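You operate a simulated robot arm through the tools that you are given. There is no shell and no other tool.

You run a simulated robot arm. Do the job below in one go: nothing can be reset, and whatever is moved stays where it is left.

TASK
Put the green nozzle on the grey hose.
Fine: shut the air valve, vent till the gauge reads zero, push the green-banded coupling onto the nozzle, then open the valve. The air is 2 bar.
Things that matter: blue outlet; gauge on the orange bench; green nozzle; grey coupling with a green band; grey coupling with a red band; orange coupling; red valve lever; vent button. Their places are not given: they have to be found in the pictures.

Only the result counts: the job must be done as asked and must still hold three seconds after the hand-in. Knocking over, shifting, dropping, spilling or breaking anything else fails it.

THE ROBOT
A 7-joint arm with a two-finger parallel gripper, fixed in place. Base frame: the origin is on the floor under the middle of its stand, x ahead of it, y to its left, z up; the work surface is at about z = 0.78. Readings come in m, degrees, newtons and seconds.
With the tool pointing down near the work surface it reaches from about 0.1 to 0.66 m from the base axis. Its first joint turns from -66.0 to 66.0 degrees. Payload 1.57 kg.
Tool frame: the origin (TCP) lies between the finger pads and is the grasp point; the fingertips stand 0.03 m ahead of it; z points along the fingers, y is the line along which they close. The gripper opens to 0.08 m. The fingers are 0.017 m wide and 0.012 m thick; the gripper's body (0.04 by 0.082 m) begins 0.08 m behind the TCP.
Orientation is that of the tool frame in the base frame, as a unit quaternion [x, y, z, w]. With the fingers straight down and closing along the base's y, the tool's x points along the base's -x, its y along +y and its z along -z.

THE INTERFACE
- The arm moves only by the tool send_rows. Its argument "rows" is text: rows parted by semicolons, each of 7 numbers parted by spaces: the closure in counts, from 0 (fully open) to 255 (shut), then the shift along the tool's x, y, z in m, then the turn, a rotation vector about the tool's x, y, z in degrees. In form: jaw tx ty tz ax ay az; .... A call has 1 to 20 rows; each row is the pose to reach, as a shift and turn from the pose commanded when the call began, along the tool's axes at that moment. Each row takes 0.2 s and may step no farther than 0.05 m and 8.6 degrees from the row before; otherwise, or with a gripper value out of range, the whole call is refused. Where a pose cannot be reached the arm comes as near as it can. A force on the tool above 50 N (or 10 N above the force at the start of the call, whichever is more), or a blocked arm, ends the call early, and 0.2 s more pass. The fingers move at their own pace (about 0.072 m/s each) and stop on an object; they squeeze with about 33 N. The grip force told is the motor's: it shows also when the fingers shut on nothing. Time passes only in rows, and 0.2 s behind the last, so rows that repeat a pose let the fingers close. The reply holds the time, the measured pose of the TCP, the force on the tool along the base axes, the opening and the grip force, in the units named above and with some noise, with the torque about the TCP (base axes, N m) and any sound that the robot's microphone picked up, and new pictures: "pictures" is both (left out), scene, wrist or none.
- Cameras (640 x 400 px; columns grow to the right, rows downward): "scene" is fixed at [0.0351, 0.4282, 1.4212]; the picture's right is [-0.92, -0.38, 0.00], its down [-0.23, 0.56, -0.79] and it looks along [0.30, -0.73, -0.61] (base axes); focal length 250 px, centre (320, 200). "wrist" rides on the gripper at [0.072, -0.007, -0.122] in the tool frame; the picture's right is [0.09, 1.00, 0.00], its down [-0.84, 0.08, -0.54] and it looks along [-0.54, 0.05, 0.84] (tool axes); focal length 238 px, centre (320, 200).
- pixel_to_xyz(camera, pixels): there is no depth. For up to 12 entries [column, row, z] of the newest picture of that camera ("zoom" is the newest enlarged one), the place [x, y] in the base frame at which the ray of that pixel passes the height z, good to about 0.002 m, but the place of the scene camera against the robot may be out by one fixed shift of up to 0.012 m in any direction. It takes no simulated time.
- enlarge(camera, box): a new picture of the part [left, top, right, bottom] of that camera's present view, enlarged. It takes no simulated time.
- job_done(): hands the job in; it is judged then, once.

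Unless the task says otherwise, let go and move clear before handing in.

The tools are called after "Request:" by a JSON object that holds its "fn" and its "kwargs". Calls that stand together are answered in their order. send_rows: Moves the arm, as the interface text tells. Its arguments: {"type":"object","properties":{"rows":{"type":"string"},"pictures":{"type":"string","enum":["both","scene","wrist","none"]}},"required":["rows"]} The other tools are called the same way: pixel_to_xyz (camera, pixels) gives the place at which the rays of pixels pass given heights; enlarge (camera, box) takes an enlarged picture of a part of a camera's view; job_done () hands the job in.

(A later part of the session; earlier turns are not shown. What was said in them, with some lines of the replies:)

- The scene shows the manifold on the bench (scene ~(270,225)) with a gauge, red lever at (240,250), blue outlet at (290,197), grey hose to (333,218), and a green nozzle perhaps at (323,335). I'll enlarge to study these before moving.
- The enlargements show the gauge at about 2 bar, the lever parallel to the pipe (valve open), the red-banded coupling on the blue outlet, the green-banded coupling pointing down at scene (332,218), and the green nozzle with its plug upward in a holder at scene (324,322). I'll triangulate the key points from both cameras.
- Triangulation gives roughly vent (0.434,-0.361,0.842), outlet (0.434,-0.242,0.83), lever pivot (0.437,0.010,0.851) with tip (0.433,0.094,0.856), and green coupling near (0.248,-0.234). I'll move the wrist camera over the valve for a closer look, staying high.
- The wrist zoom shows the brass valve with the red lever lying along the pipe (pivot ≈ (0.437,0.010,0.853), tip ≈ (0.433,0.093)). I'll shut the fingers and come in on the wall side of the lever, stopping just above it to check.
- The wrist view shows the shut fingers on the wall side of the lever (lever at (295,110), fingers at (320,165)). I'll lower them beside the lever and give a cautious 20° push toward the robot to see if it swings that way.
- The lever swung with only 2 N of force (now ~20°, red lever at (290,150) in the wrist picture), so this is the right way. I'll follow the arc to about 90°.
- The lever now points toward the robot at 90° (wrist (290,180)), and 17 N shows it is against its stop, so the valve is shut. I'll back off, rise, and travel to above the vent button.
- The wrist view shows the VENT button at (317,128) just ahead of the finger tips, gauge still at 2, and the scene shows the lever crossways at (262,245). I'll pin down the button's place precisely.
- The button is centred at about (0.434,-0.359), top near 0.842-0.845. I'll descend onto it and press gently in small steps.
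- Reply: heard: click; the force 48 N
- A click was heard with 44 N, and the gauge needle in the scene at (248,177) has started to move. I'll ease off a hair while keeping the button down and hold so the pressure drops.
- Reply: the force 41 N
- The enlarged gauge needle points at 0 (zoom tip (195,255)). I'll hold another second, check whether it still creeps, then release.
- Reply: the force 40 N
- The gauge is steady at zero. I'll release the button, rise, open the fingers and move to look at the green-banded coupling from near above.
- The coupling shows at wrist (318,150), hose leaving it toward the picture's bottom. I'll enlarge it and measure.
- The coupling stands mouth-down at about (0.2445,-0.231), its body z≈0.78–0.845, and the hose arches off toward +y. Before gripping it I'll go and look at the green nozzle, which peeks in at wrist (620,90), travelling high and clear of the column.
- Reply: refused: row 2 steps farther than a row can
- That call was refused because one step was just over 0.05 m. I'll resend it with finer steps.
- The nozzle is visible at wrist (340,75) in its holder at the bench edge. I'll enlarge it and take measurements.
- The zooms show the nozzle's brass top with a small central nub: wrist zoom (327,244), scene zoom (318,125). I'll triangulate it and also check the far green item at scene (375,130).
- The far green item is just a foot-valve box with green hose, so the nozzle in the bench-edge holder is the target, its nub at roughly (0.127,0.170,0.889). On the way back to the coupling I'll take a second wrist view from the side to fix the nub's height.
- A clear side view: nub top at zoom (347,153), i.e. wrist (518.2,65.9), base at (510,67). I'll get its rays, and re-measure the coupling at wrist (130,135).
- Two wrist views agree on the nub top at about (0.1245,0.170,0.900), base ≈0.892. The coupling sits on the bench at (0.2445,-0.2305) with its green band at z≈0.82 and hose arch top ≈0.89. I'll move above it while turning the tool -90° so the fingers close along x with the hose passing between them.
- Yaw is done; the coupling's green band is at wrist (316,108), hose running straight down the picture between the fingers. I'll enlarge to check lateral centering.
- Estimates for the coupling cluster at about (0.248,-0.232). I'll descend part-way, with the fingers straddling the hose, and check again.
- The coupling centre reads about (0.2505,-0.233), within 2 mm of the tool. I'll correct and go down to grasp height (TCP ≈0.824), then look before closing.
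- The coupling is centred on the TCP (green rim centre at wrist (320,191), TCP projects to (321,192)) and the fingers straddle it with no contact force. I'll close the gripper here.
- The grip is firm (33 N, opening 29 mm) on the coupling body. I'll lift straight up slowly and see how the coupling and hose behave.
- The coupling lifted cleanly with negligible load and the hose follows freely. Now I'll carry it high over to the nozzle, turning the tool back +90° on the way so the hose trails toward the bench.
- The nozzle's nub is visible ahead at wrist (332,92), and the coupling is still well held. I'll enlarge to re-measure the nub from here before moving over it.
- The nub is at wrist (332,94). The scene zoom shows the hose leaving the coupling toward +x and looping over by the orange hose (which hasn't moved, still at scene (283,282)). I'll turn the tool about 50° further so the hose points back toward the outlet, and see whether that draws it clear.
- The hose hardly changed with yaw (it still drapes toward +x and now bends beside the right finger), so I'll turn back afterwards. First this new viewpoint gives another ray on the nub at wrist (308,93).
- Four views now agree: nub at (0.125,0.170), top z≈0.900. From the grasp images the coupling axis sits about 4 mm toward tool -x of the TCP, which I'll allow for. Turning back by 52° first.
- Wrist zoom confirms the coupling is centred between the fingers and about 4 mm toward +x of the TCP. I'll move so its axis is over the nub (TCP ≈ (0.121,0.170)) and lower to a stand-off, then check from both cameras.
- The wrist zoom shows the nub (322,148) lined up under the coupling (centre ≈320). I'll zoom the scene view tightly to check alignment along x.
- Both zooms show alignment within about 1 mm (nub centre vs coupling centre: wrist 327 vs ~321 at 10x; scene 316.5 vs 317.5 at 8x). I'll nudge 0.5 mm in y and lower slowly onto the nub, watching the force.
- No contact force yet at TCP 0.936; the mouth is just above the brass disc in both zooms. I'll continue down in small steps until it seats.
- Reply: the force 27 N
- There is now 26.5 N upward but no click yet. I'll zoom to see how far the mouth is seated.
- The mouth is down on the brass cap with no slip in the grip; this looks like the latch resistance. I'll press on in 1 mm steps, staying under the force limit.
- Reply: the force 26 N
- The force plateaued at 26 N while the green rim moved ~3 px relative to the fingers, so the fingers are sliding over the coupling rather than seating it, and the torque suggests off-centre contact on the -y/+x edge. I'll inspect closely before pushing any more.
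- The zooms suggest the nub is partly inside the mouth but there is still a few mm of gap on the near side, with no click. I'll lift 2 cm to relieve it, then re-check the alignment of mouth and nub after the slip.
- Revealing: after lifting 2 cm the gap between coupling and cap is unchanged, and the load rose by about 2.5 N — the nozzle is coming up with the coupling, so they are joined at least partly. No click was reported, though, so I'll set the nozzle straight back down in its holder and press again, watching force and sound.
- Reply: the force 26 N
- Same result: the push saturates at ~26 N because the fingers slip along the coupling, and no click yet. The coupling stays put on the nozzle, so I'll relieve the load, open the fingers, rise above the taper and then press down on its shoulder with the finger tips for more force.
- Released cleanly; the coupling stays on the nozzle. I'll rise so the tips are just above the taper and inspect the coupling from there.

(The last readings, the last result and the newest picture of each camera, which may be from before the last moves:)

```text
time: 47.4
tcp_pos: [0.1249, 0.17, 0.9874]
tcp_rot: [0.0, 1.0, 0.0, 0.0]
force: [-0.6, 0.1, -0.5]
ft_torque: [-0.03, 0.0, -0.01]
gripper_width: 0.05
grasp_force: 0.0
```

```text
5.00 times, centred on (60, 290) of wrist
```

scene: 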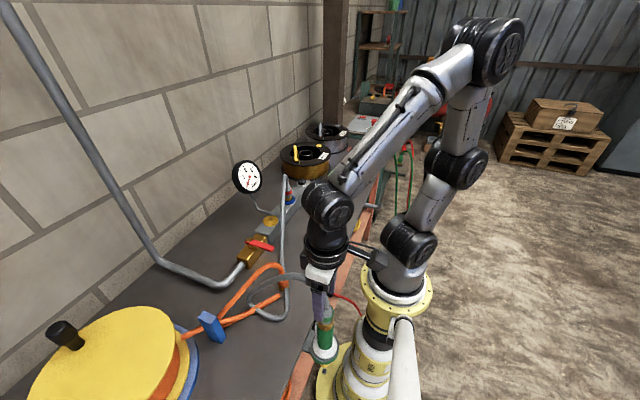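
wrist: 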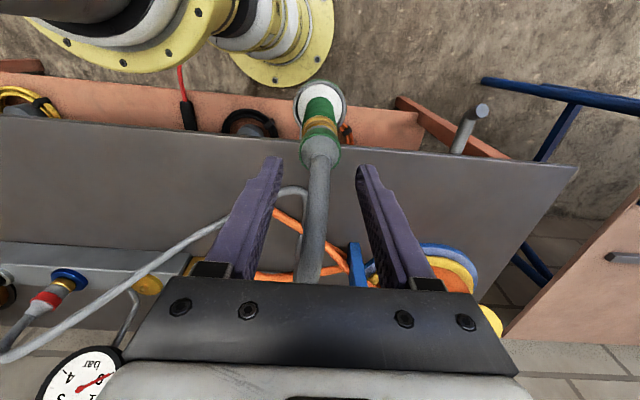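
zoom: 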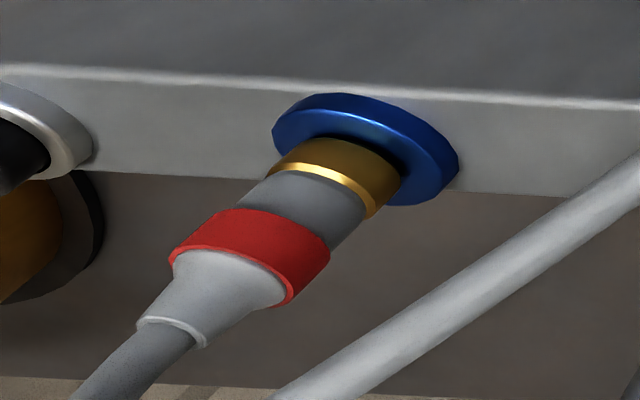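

The green coupling's brass ring now looks down on the nozzle's cap, much like the red one sits on the blue flange, but I want a firm seat with a click. I'll narrow the fingers around the hose neck and press down on the taper shoulder in small steps.

Request:
{"fn": "send_rows", "kwargs": {"rows": "140 0 0 0 0 0 0; 185 0 0 0 0 0 0; 185 0 0 0 0 0 0; 185 0 0 0.004 0 0 0; 185 0 0 0.008 0 0 0; 185 0 0 0.01 0 0 0; 185 0 0 0.012 0 0 0; 185 0 0 0.014 0 0 0"}}

Request:
{"fn": "enlarge", "kwargs": {"camera": "wrist", "box": [270, 110, 370, 210]}}

Request:
{"fn": "enlarge", "kwargs": {"camera": "scene", "box": [290, 270, 360, 340]}}

```text
time: 49.2
tcp_pos: [0.1243, 0.1703, 0.9745]
tcp_rot: [0.001, 1.0, 0.0, 0.0]
force: [0.2, -0.3, -1.7]
ft_torque: [0.0, 0.04, -0.01]
gripper_width: 0.0221
grasp_force: 0.1
```

scene: 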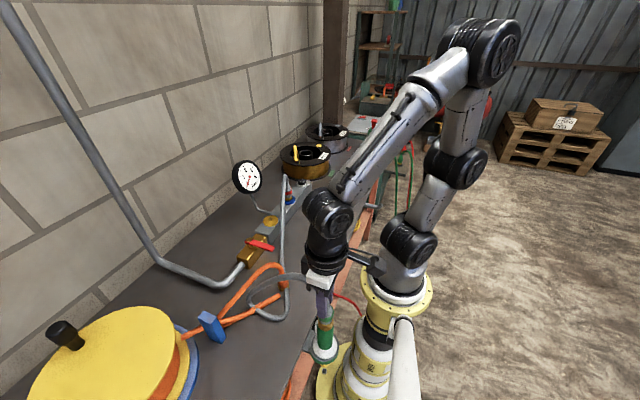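
wrist: 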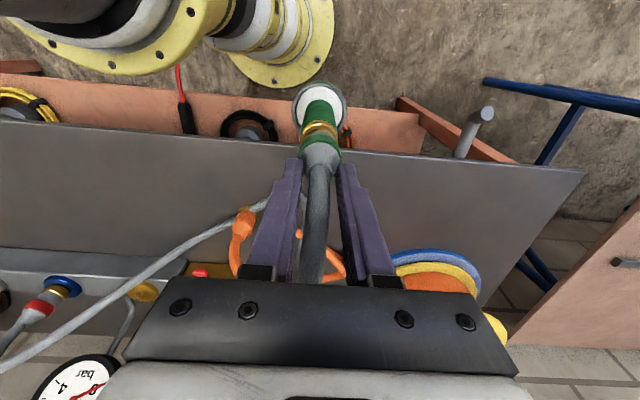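

```text
4.00 times, centred on (320, 160) of wrist
```

zoom: 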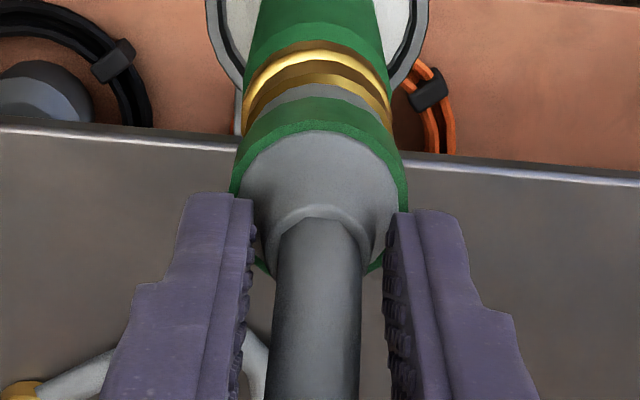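

```text
5.71 times, centred on (325, 305) of scene
```

zoom: 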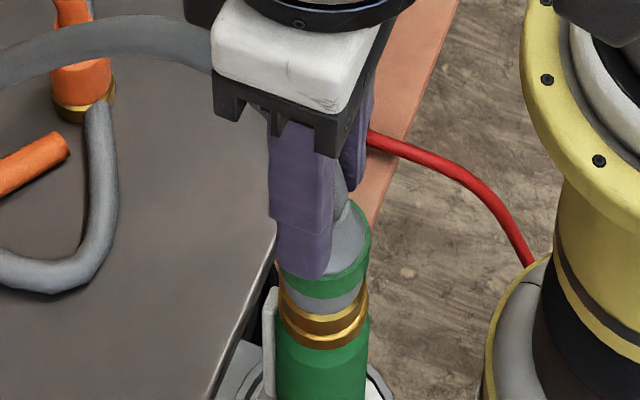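

The tips straddle the neck just above the taper shoulder with no contact yet (TCP 0.9745). I'll continue down in small steps.

Request:
{"fn": "send_rows", "kwargs": {"rows": "185 0 0 0.002 0 0 0; 185 0 0 0.004 0 0 0; 185 0 0 0.006 0 0 0; 185 0 0 0.008 0 0 0"}}

Request:
{"fn": "enlarge", "kwargs": {"camera": "wrist", "box": [270, 110, 370, 210]}}

```text
time: 50.2
tcp_pos: [0.1235, 0.1705, 0.9672]
tcp_rot: [0.0, 1.0, 0.0, 0.001]
force: [-0.8, -2.1, 11.1]
ft_torque: [-0.15, 0.06, 0.04]
gripper_width: 0.0219
grasp_force: 0.1
```

scene: 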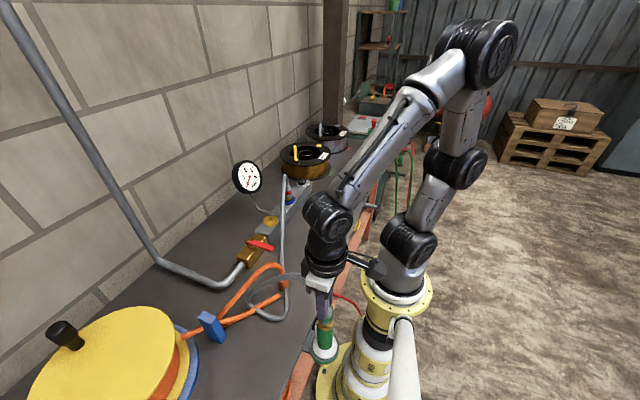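
wrist: 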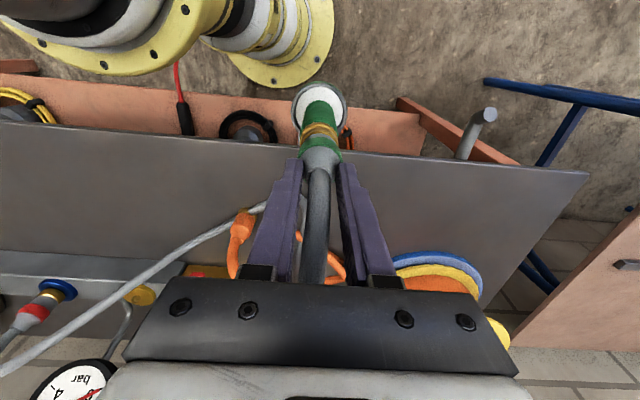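

```text
4.00 times, centred on (320, 160) of wrist
```

zoom: 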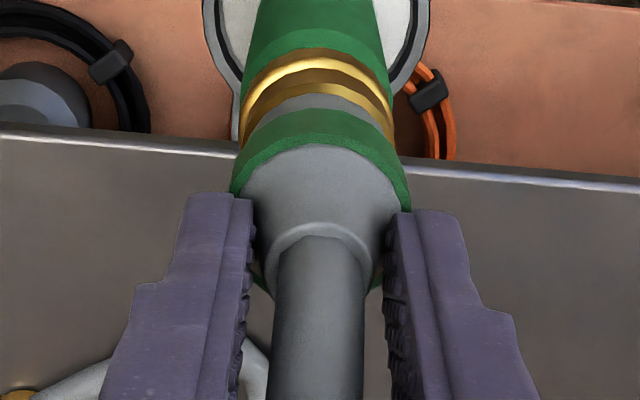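

Tip contact made with 11 N on the shoulder. I'll press further in 1 mm steps toward ~45 N, listening for the click.

Request:
{"fn": "send_rows", "kwargs": {"rows": "185 0 0 0.001 0 0 0; 185 0 0 0.002 0 0 0; 185 0 0 0.003 0 0 0", "pictures": "wrist"}}

Request:
{"fn": "enlarge", "kwargs": {"camera": "wrist", "box": [270, 110, 370, 210]}}

```text
time: 50.9
tcp_pos: [0.1256, 0.1711, 0.9675]
tcp_rot: [0.0, 1.0, 0.004, 0.003]
force: [-1.4, -1.3, 7.2]
ft_torque: [-0.14, 0.08, -0.02]
gripper_width: 0.0233
grasp_force: 0.8
stopped in row 3: the force on the tool passed its limit at 54 N (the readings are from after the stop); the commanded pose is now the measured one
```

wrist: 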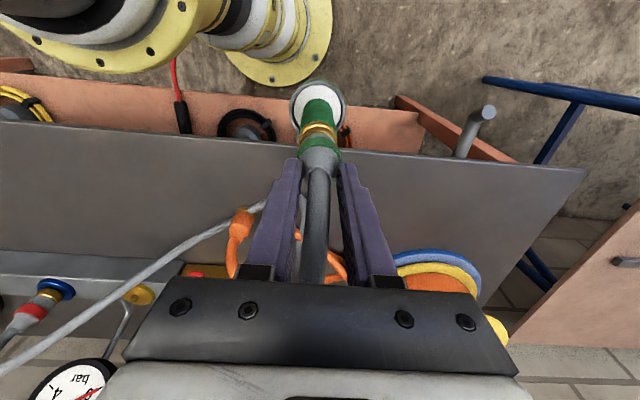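

```text
4.00 times, centred on (320, 160) of wrist
```

zoom: 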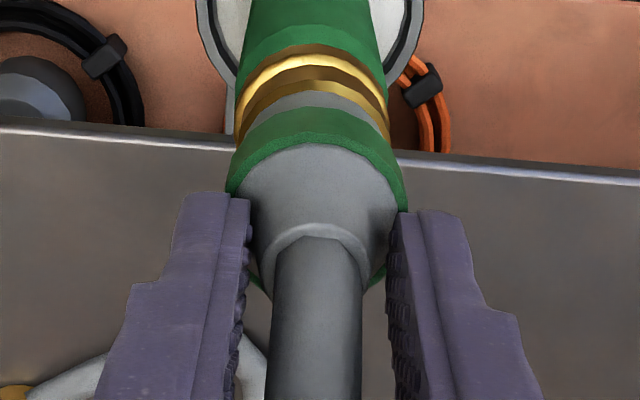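

The push passed 50 N with no further travel, so the coupling is against its stop. I'll open, rise clear of the hose and take unobstructed looks from both cameras to judge whether it is really home.

Request:
{"fn": "send_rows", "kwargs": {"rows": "96 0 0 -0.002 0 0 0; 96 0 0 -0.004 0 0 0; 60 0 0 -0.02 0 0 0; 60 0 0 -0.05 0 0 0; 60 0 0 -0.09 0 0 0; 60 0 0 -0.13 0 0 0; 60 0 -0.03 -0.16 0 0 0; 60 0 -0.06 -0.18 0 0 0; 60 0 -0.06 -0.18 0 0 0"}}

Request:
{"fn": "enlarge", "kwargs": {"camera": "scene", "box": [308, 285, 342, 345]}}

Request:
{"fn": "enlarge", "kwargs": {"camera": "scene", "box": [200, 170, 380, 350]}}

```text
time: 52.9
tcp_pos: [0.1272, 0.111, 1.1463]
tcp_rot: [0.001, 1.0, 0.002, 0.002]
force: [-0.8, -0.3, -0.7]
ft_torque: [0.02, 0.01, 0.0]
gripper_width: 0.0611
grasp_force: 0.0
```

scene: 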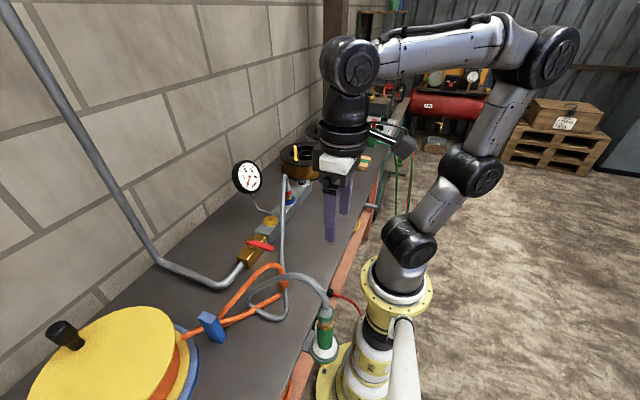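
wrist: 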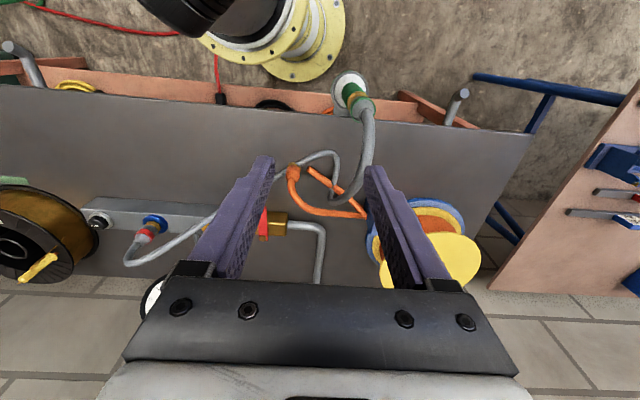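

```text
6.67 times, centred on (325, 315) of scene
```

zoom: 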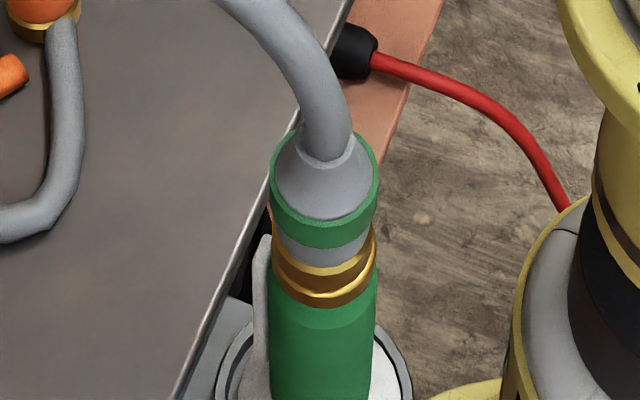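

```text
2.22 times, centred on (290, 260) of scene
```

zoom: 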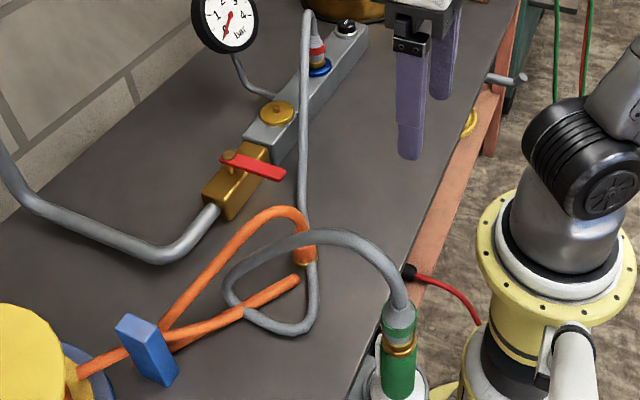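

Released, the coupling stands firmly upright on the nozzle with the hose arching away. To measure any remaining gap I want a shallower look: I'll back the arm off and yaw -90° so the wrist camera looks toward +y at the nozzle.

Request:
{"fn": "send_rows", "kwargs": {"rows": "60 -0.008 -0.018 0 0 0 -8.2; 60 -0.016 -0.036 0 0 0 -16.4; 60 -0.025 -0.055 0 0 0 -24.5; 60 -0.033 -0.073 0.01 0 0 -32.7; 60 -0.042 -0.09 0.025 0 0 -40.9; 60 -0.05 -0.105 0.04 0 0 -49.1; 60 -0.058 -0.115 0.06 0 0 -57.3; 60 -0.066 -0.121 0.08 0 0 -65.5; 60 -0.073 -0.121 0.1 0 0 -73.6; 60 -0.073 -0.121 0.12 0 0 -81.8; 60 -0.073 -0.121 0.14 0 0 -90; 60 -0.073 -0.121 0.14 0 0 -90", "pictures": "both"}}

```text
time: 55.5
tcp_pos: [0.1984, -0.0092, 1.0063]
tcp_rot: [0.708, -0.707, 0.0, -0.005]
force: [1.0, 0.4, 0.1]
ft_torque: [0.02, -0.02, -0.01]
gripper_width: 0.0611
grasp_force: 0.0
```

scene: 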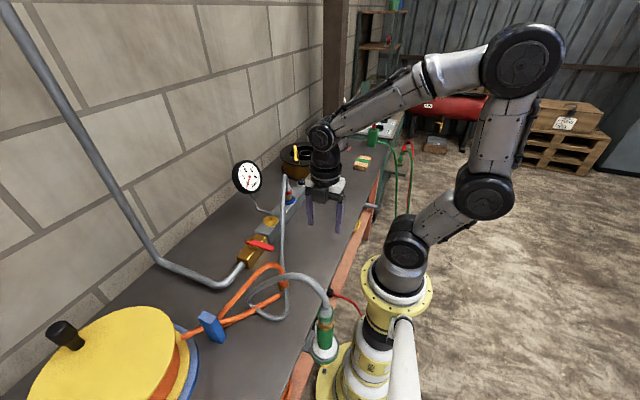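
wrist: 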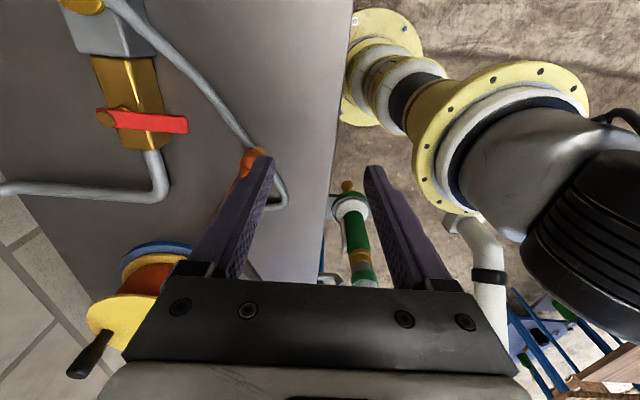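

The nozzle and coupling show between the fingers at wrist (358,250). I'll tilt the tool 22° and drop 5 cm to see the joint more side-on.

Request:
{"fn": "send_rows", "kwargs": {"rows": "60 0 0 0.012 0 -5.5 0; 60 0 0 0.025 0 -11 0; 60 0 0 0.037 0 -16.5 0; 60 0 0 0.05 0 -22 0; 60 0 0 0.05 0 -22 0", "pictures": "both"}}

Request:
{"fn": "enlarge", "kwargs": {"camera": "wrist", "box": [310, 140, 410, 240]}}

```text
time: 56.7
tcp_pos: [0.1982, -0.0092, 0.9561]
tcp_rot: [0.694, -0.693, -0.136, -0.139]
force: [-0.1, 0.2, -0.6]
ft_torque: [-0.01, 0.03, 0.01]
gripper_width: 0.0611
grasp_force: 0.0
```

scene: 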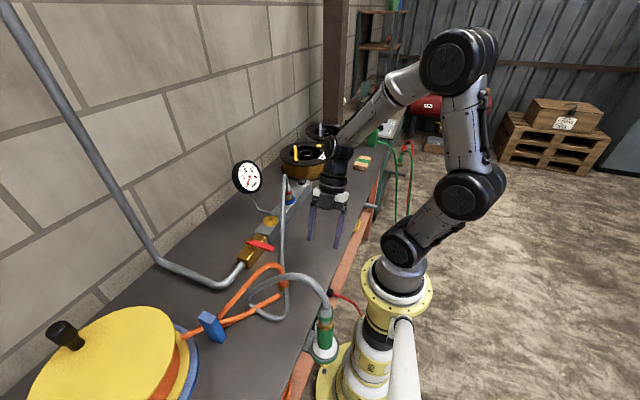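
wrist: 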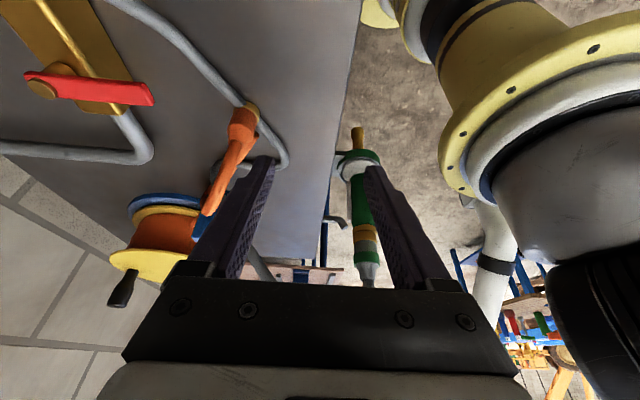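

```text
4.00 times, centred on (360, 190) of wrist
```

zoom: 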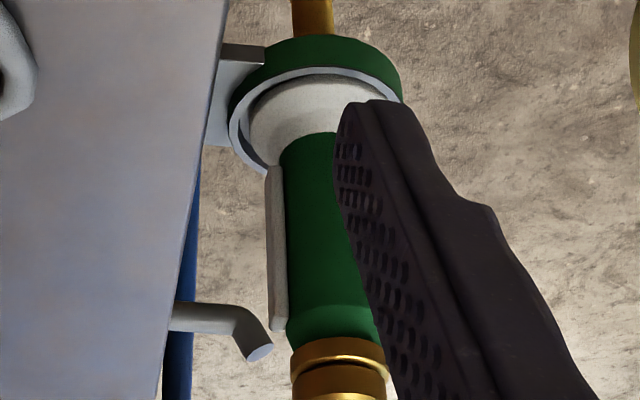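

Request:
{"fn": "enlarge", "kwargs": {"camera": "wrist", "box": [335, 210, 400, 280]}}

Request:
{"fn": "enlarge", "kwargs": {"camera": "wrist", "box": [345, 218, 385, 258]}}

```text
5.71 times, centred on (368, 245) of wrist
```

zoom: 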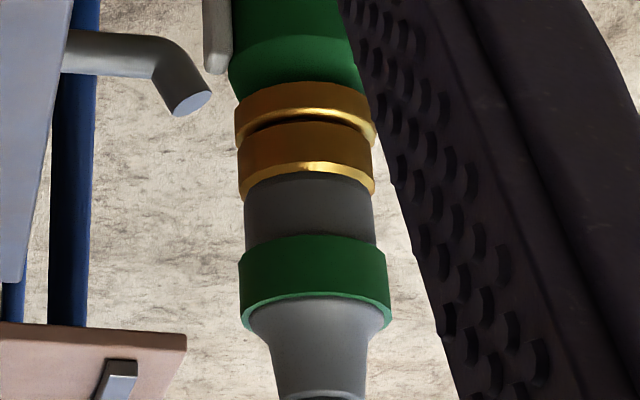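

```text
10.00 times, centred on (365, 238) of wrist
```

zoom: 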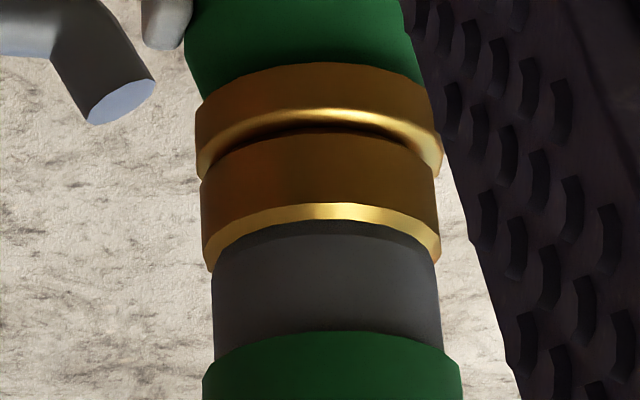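

Side-on, the joint is clear (image is gravity-inverted): the coupling's brass ring sits flush on the nozzle's brass cap, concentric, with no gap — and the nozzle lifted with it earlier, so it is fully home. Next I'll straighten the tool, rise, and yaw back to reopen the valve.

Request:
{"fn": "send_rows", "kwargs": {"rows": "60 -0.006 0 -0.014 0 5.5 0; 60 -0.012 0 -0.028 0 11 0; 60 -0.018 0 -0.042 0 16.5 0; 60 -0.024 0 -0.06 0 22 0; 60 -0.024 0 -0.06 0 22 0", "pictures": "none"}}

```text
time: 57.9
tcp_pos: [0.1984, -0.009, 1.022]
tcp_rot: [-0.707, 0.707, 0.0, 0.004]
force: [-0.5, -0.5, -0.2]
ft_torque: [-0.02, 0.01, 0.01]
gripper_width: 0.0611
grasp_force: 0.0
```

Tool is vertical again at (0.198,-0.009,1.022). I'll move to above the lever while turning back +90° and shutting the fingers.

Request:
{"fn": "send_rows", "kwargs": {"rows": "120 0.004 -0.013 -0.002 0 0 8.2; 200 0.0075 -0.026 -0.004 0 0 16.4; 255 0.011 -0.039 -0.006 0 0 24.5; 255 0.015 -0.052 -0.008 0 0 32.7; 255 0.019 -0.065 -0.01 0 0 40.9; 255 0.022 -0.077 -0.012 0 0 49.1; 255 0.026 -0.09 -0.014 0 0 57.3; 255 0.03 -0.103 -0.016 0 0 65.5; 255 0.033 -0.116 -0.018 0 0 73.6; 255 0.037 -0.129 -0.02 0 0 81.8; 255 0.041 -0.142 -0.02 0 0 90; 255 0.041 -0.142 -0.02 0 0 90"}}

Request:
{"fn": "enlarge", "kwargs": {"camera": "wrist", "box": [240, 80, 440, 240]}}

```text
time: 60.5
tcp_pos: [0.3422, -0.053, 1.0395]
tcp_rot: [0.002, 1.0, 0.004, 0.002]
force: [0.2, -0.9, 1.1]
ft_torque: [-0.02, 0.0, -0.01]
gripper_width: 0.0002
grasp_force: 21.7
```

scene: 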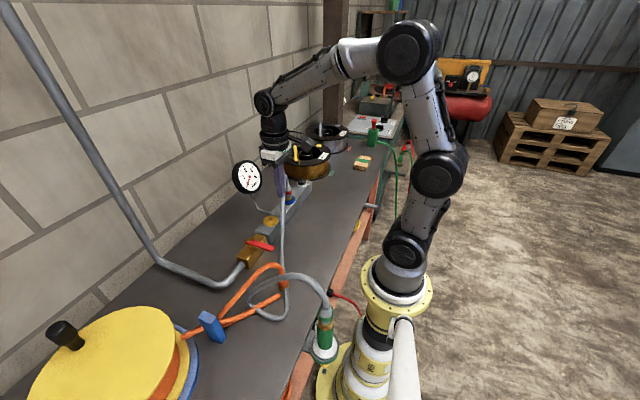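
wrist: 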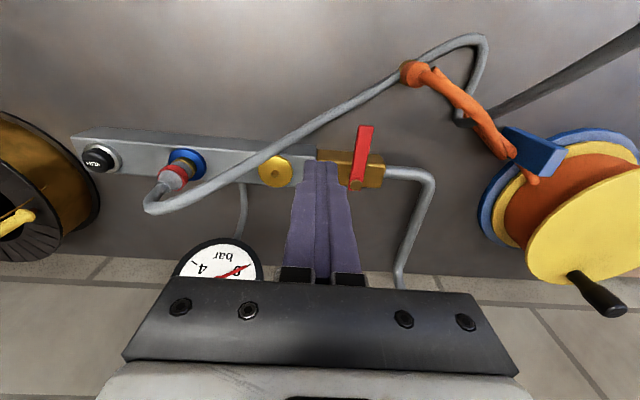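

```text
2.50 times, centred on (340, 160) of wrist
```

zoom: 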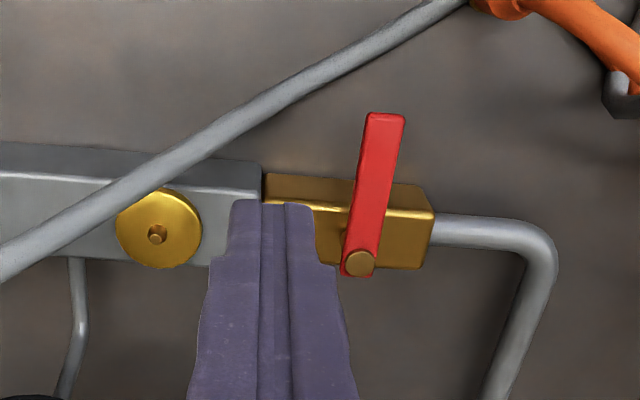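

The view shows the lever from pivot wrist (355,185) to tip (366,126), with the grey hose passing to its left at about (320,118). I'll check coordinates before bringing the fingers down between hose and lever.

Request:
{"fn": "pixel_to_xyz", "kwargs": {"camera": "wrist", "pixels": [[355.2, 185.2, 0.853], [366, 126, 0.855], [328, 114, 0.82], [328, 114, 0.86], [290, 135, 0.84], [290, 135, 0.88], [360, 93, 0.8], [360, 93, 0.83]]}}

Request:
{"fn": "enlarge", "kwargs": {"camera": "scene", "box": [230, 180, 350, 300]}}

```text
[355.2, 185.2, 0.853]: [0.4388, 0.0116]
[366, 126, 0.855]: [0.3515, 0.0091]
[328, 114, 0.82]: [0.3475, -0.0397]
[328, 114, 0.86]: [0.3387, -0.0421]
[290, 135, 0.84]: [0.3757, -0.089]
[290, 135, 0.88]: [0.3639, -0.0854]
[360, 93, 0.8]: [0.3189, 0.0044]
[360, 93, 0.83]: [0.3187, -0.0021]
```

```text
3.33 times, centred on (290, 240) of scene
```

zoom: 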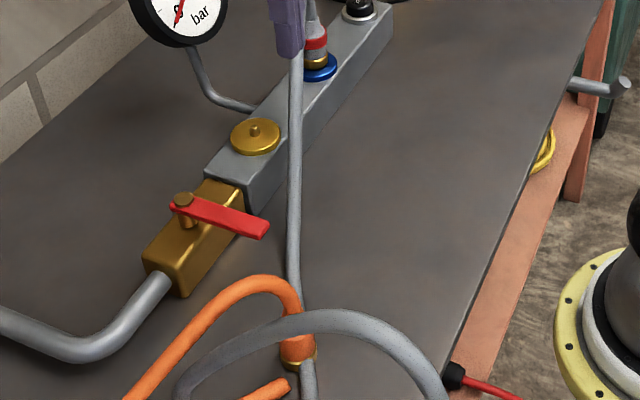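

The lever runs from (0.438,0.011) to (0.351,0.009) and the hose passes about 4–5 cm away near (0.335,-0.03,0.83). I'll bring the shut fingers to the -y side of the lever at (0.382,-0.025) and lower to lever height.

Request:
{"fn": "send_rows", "kwargs": {"rows": "255 -0.02 0.013 0 0 0 0; 255 -0.0414 0.0262 0 0 0 0; 255 -0.0414 0.0262 0.04 0 0 0; 255 -0.0414 0.0262 0.08 0 0 0; 255 -0.0414 0.0262 0.12 0 0 0; 255 -0.0414 0.0262 0.145 0 0 0; 255 -0.0414 0.0262 0.145 0 0 0"}}

```text
time: 62.1
tcp_pos: [0.3798, -0.0224, 0.8965]
tcp_rot: [0.0, 1.0, 0.003, 0.003]
force: [-0.7, -0.3, 0.0]
ft_torque: [0.01, -0.04, 0.01]
gripper_width: 0.0
grasp_force: 21.1
```

scene: 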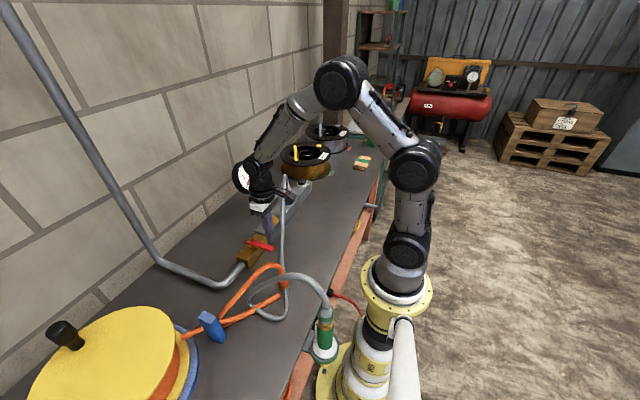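
wrist: 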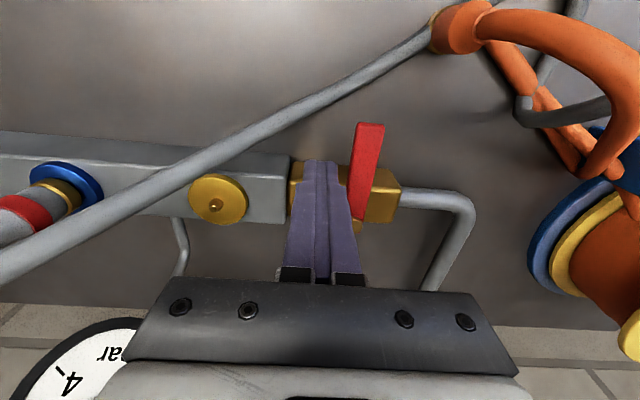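

The fingers are on the -y side of the lever (lever at wrist (367,165), tips at (322,162)). I'll lower and open the valve partway first, checking gauge and sound for any trouble at the coupling.

Request:
{"fn": "send_rows", "kwargs": {"rows": "255 0 0 0.015 0 0 0; 255 0 0 0.027 0 0 0; 255 0 0.0155 0.027 0 0 0; 255 0.0029 0.0241 0.027 0 0 0; 255 0.0043 0.0334 0.027 0 0 0; 255 0.0039 0.0434 0.027 0 0 0; 255 0.0039 0.0434 0.027 0 0 0"}}

Request:
{"fn": "enlarge", "kwargs": {"camera": "scene", "box": [220, 150, 280, 200]}}

Request:
{"fn": "enlarge", "kwargs": {"camera": "scene", "box": [290, 280, 360, 350]}}

```text
time: 63.7
tcp_pos: [0.3765, 0.0191, 0.87]
tcp_rot: [0.001, 1.0, 0.003, 0.002]
force: [0.0, -0.2, 0.0]
ft_torque: [-0.01, -0.01, -0.02]
gripper_width: 0.0
grasp_force: 21.4
```

scene: 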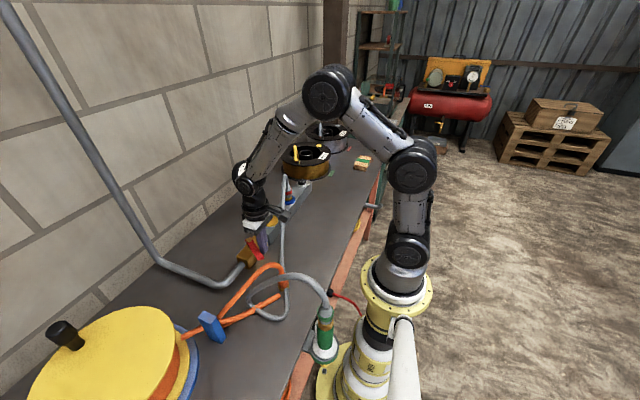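
wrist: 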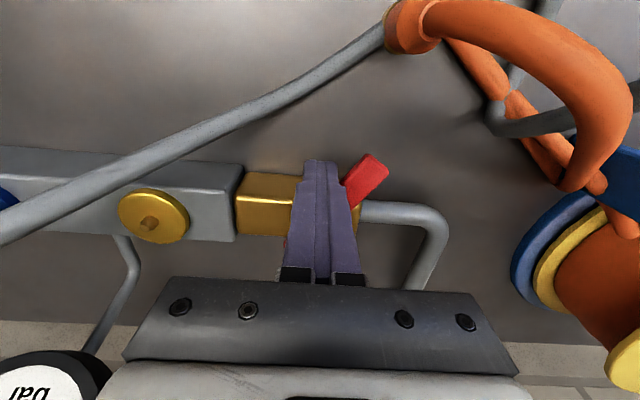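

```text
8.00 times, centred on (250, 175) of scene
```

zoom: 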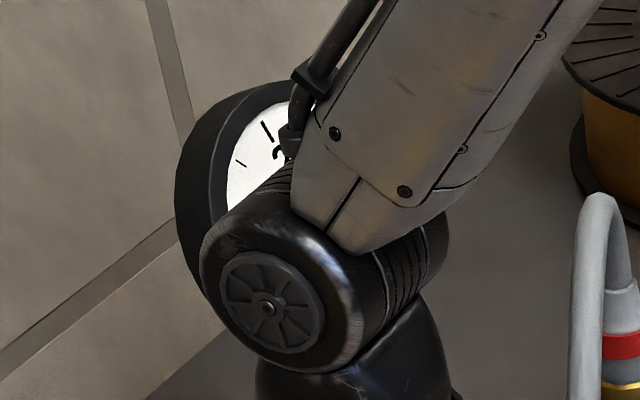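

```text
5.71 times, centred on (325, 315) of scene
```

zoom: 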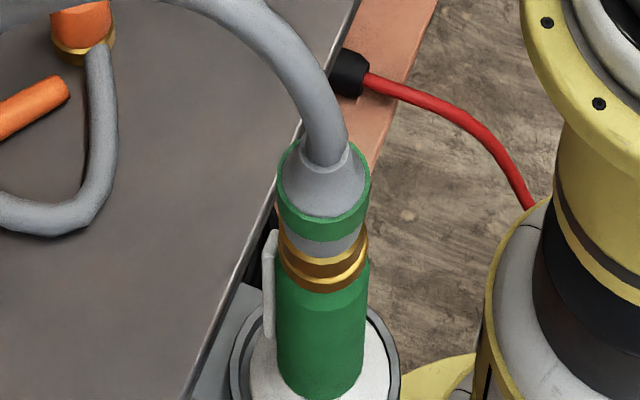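

The lever is about 35–40° open, no sound, and the coupling and nozzle are undisturbed (scene zoom). I'll continue the swing to fully open.

Request:
{"fn": "send_rows", "kwargs": {"rows": "255 -0.0022 0.0101 0 0 0 0; 255 -0.0065 0.0199 0 0 0 0; 255 -0.0129 0.029 0 0 0 0; 255 -0.0212 0.0369 0 0 0 0; 255 -0.0311 0.0431 0 0 0 0; 255 -0.0424 0.0471 0 0 0 0; 255 -0.0455 0.0478 0 0 0 0; 255 -0.0455 0.0478 0 0 0 0"}}

Request:
{"fn": "enlarge", "kwargs": {"camera": "wrist", "box": [200, 80, 440, 240]}}

```text
time: 65.5
tcp_pos: [0.4175, 0.0661, 0.8672]
tcp_rot: [0.0, 1.0, 0.002, -0.007]
force: [-28.7, -6.8, 4.5]
ft_torque: [-0.04, 0.28, -0.12]
gripper_width: 0.0002
grasp_force: 21.8
```

scene: 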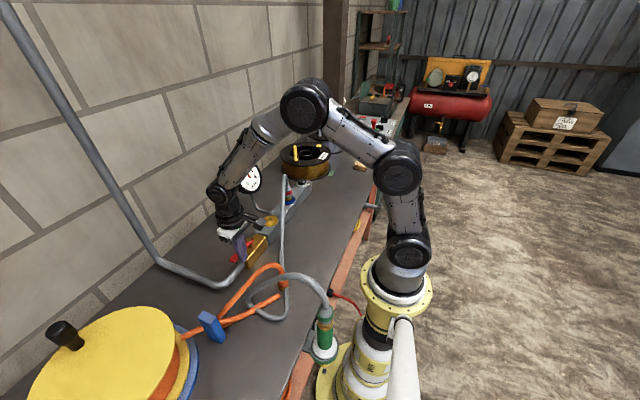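
wrist: 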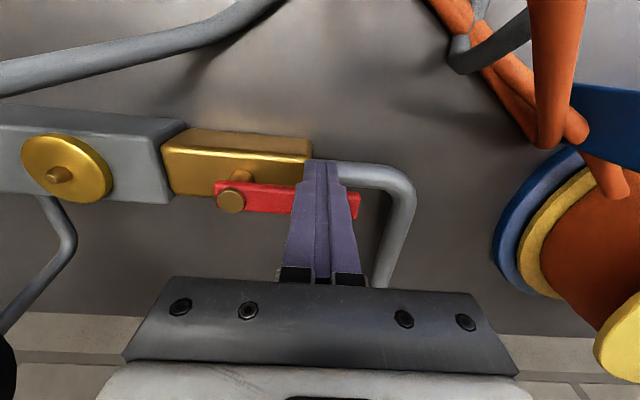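

```text
2.50 times, centred on (320, 160) of wrist
```

zoom: 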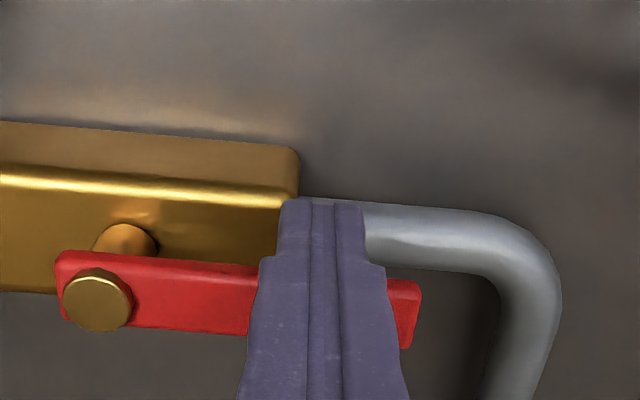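

The lever is back along the pipe against its stop (28.7 N), so the valve is fully open. I'll back off, rise and retreat, then check the gauge and the coupling.

Request:
{"fn": "send_rows", "kwargs": {"rows": "255 0.008 0 0 0 0 0; 255 0.016 0 -0.005 0 0 0; 255 0.018 0 -0.04 0 0 0; 255 0.018 0 -0.08 0 0 0; 255 0.018 0 -0.12 0 0 0; 255 0.03 -0.02 -0.16 0 0 0; 255 0.05 -0.05 -0.19 0 0 0; 255 0.07 -0.085 -0.21 0 0 0; 255 0.09 -0.12 -0.225 0 0 0; 255 0.09 -0.15 -0.235 0 0 0; 255 0.09 -0.15 -0.235 0 0 0"}}

Request:
{"fn": "enlarge", "kwargs": {"camera": "scene", "box": [210, 140, 330, 290]}}

Request:
{"fn": "enlarge", "kwargs": {"camera": "scene", "box": [290, 270, 360, 350]}}

```text
time: 67.9
tcp_pos: [0.3334, -0.0821, 1.1036]
tcp_rot: [0.0, 1.0, 0.003, 0.001]
force: [0.1, -0.2, -0.1]
ft_torque: [-0.03, 0.0, 0.0]
gripper_width: 0.0002
grasp_force: 21.4
```

scene: 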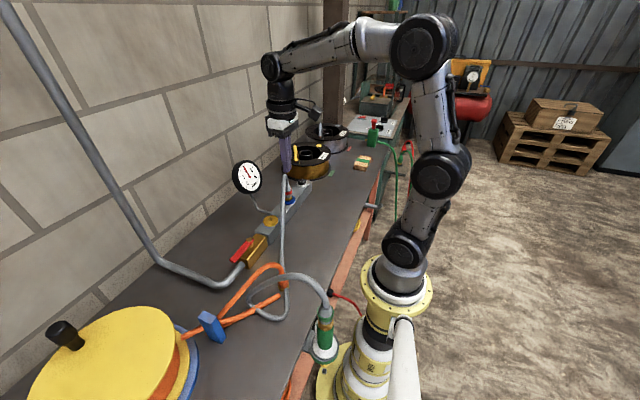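
wrist: 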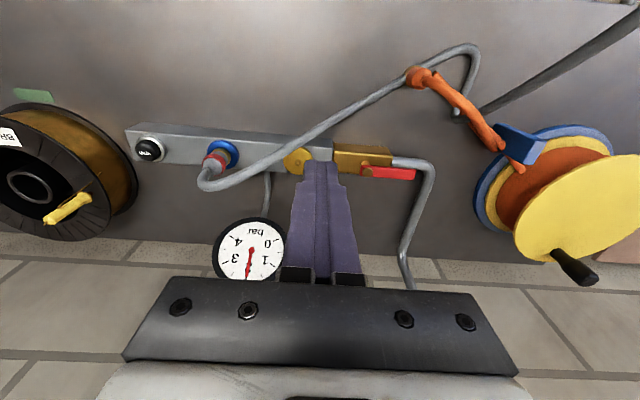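

```text
2.67 times, centred on (270, 215) of scene
```

zoom: 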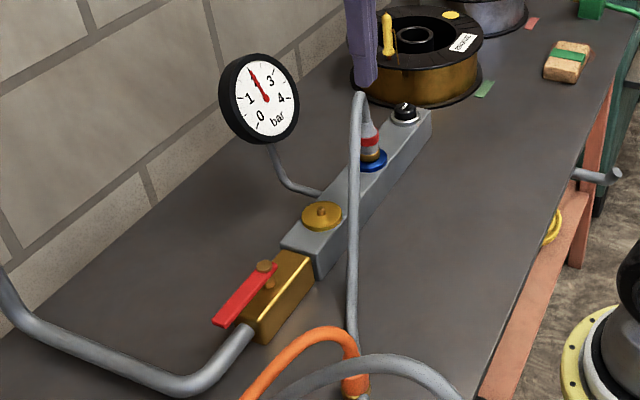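

```text
5.00 times, centred on (325, 310) of scene
```

zoom: 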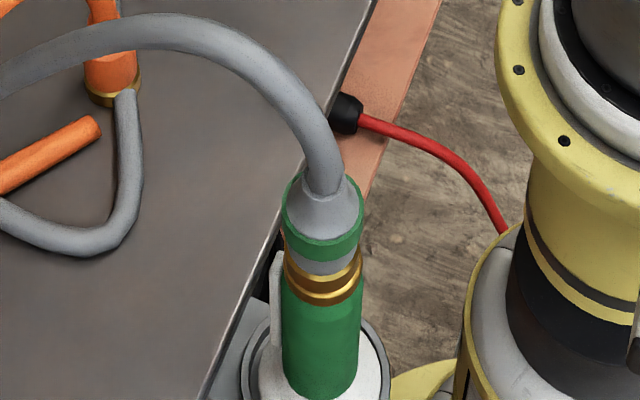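

The gauge is back at 2 bar, the lever is along the pipe, and the coupling holds on the green nozzle under pressure with no hiss. I'll wait a couple of seconds to confirm it stays that way.

Request:
{"fn": "send_rows", "kwargs": {"rows": "255 0 0 0 0 0 0; 255 0 0 0 0 0 0; 255 0 0 0 0 0 0; 255 0 0 0 0 0 0; 255 0 0 0 0 0 0; 255 0 0 0 0 0 0; 255 0 0 0 0 0 0; 255 0 0 0 0 0 0; 255 0 0 0 0 0 0; 255 0 0 0 0 0 0; 255 0 0 0 0 0 0; 255 0 0 0 0 0 0"}}

Request:
{"fn": "enlarge", "kwargs": {"camera": "scene", "box": [220, 150, 280, 200]}}

Request:
{"fn": "enlarge", "kwargs": {"camera": "scene", "box": [180, 230, 360, 380]}}

```text
time: 70.5
tcp_pos: [0.3335, -0.0815, 1.1035]
tcp_rot: [-0.001, 1.0, 0.004, 0.002]
force: [-0.7, -0.4, 0.0]
ft_torque: [0.01, 0.0, 0.0]
gripper_width: 0.0
grasp_force: 21.1
```

scene: 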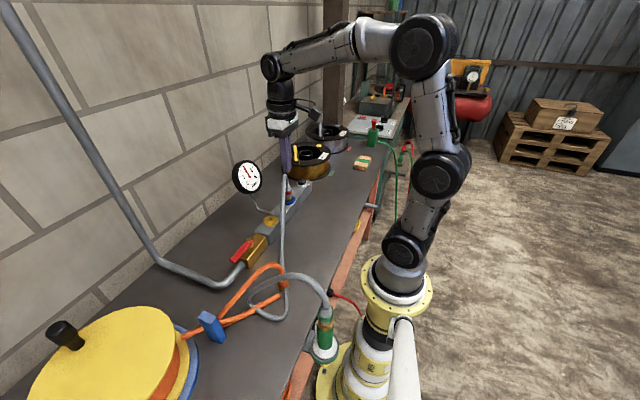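
wrist: 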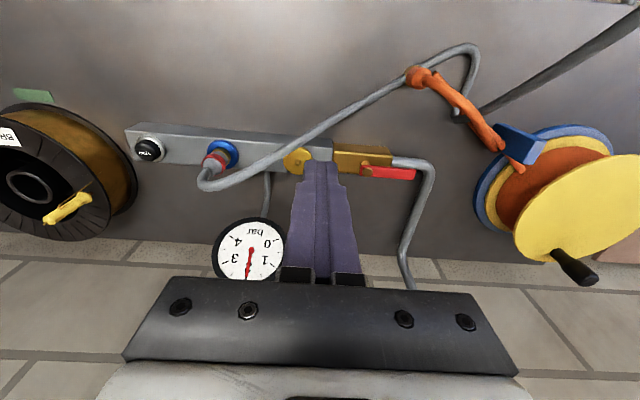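

```text
8.00 times, centred on (250, 175) of scene
```

zoom: 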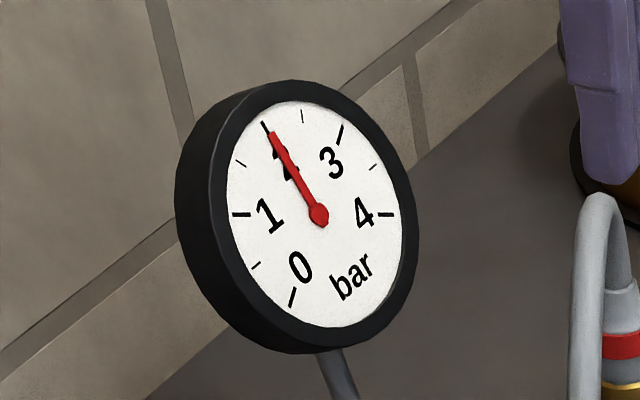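

```text
2.67 times, centred on (270, 305) of scene
```

zoom: 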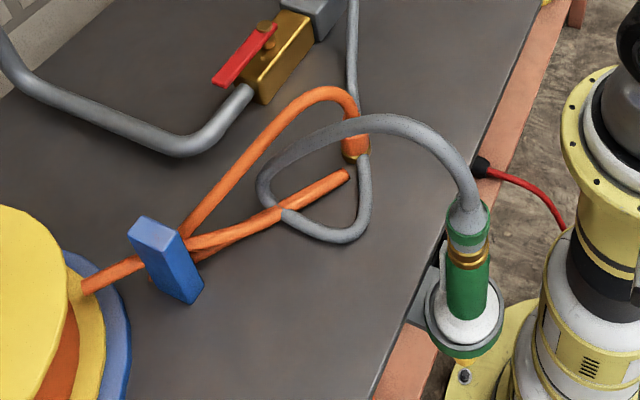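

After waiting 2.6 s the gauge still reads exactly 2 bar (zoom needle at the 2 mark). The lever lies along the pipe, the green-banded coupling sits on the green nozzle in its holder, the orange hose is where it was, and the gripper is clear. Handing in.

Request:
{"fn": "job_done", "kwargs": {}}

```text
The job is handed in.
```

The green nozzle is on the grey hose and the air is back on at 2 bar. The job is handed in, but I haven't seen how it was judged.

- **Valve and vent:** I shut the valve, then held the vent button until the gauge settled at zero.
- **Coupling:** I pushed the green-banded coupling onto the nozzle. I never heard it click, even after a press of just over 50 N on its shoulder. Seen from the side it sits flush on the nozzle, and the nozzle lifted with it when I raised it.
- **Air back on:** I opened the valve fully. The gauge returned to 2 bar and stayed there for the few seconds I watched. The coupling held and there was no hiss.

The nozzle is back in its holder at the bench edge. The grey hose now lies across the orange one, but the orange coupling hasn't moved. The gripper is clear of everything.
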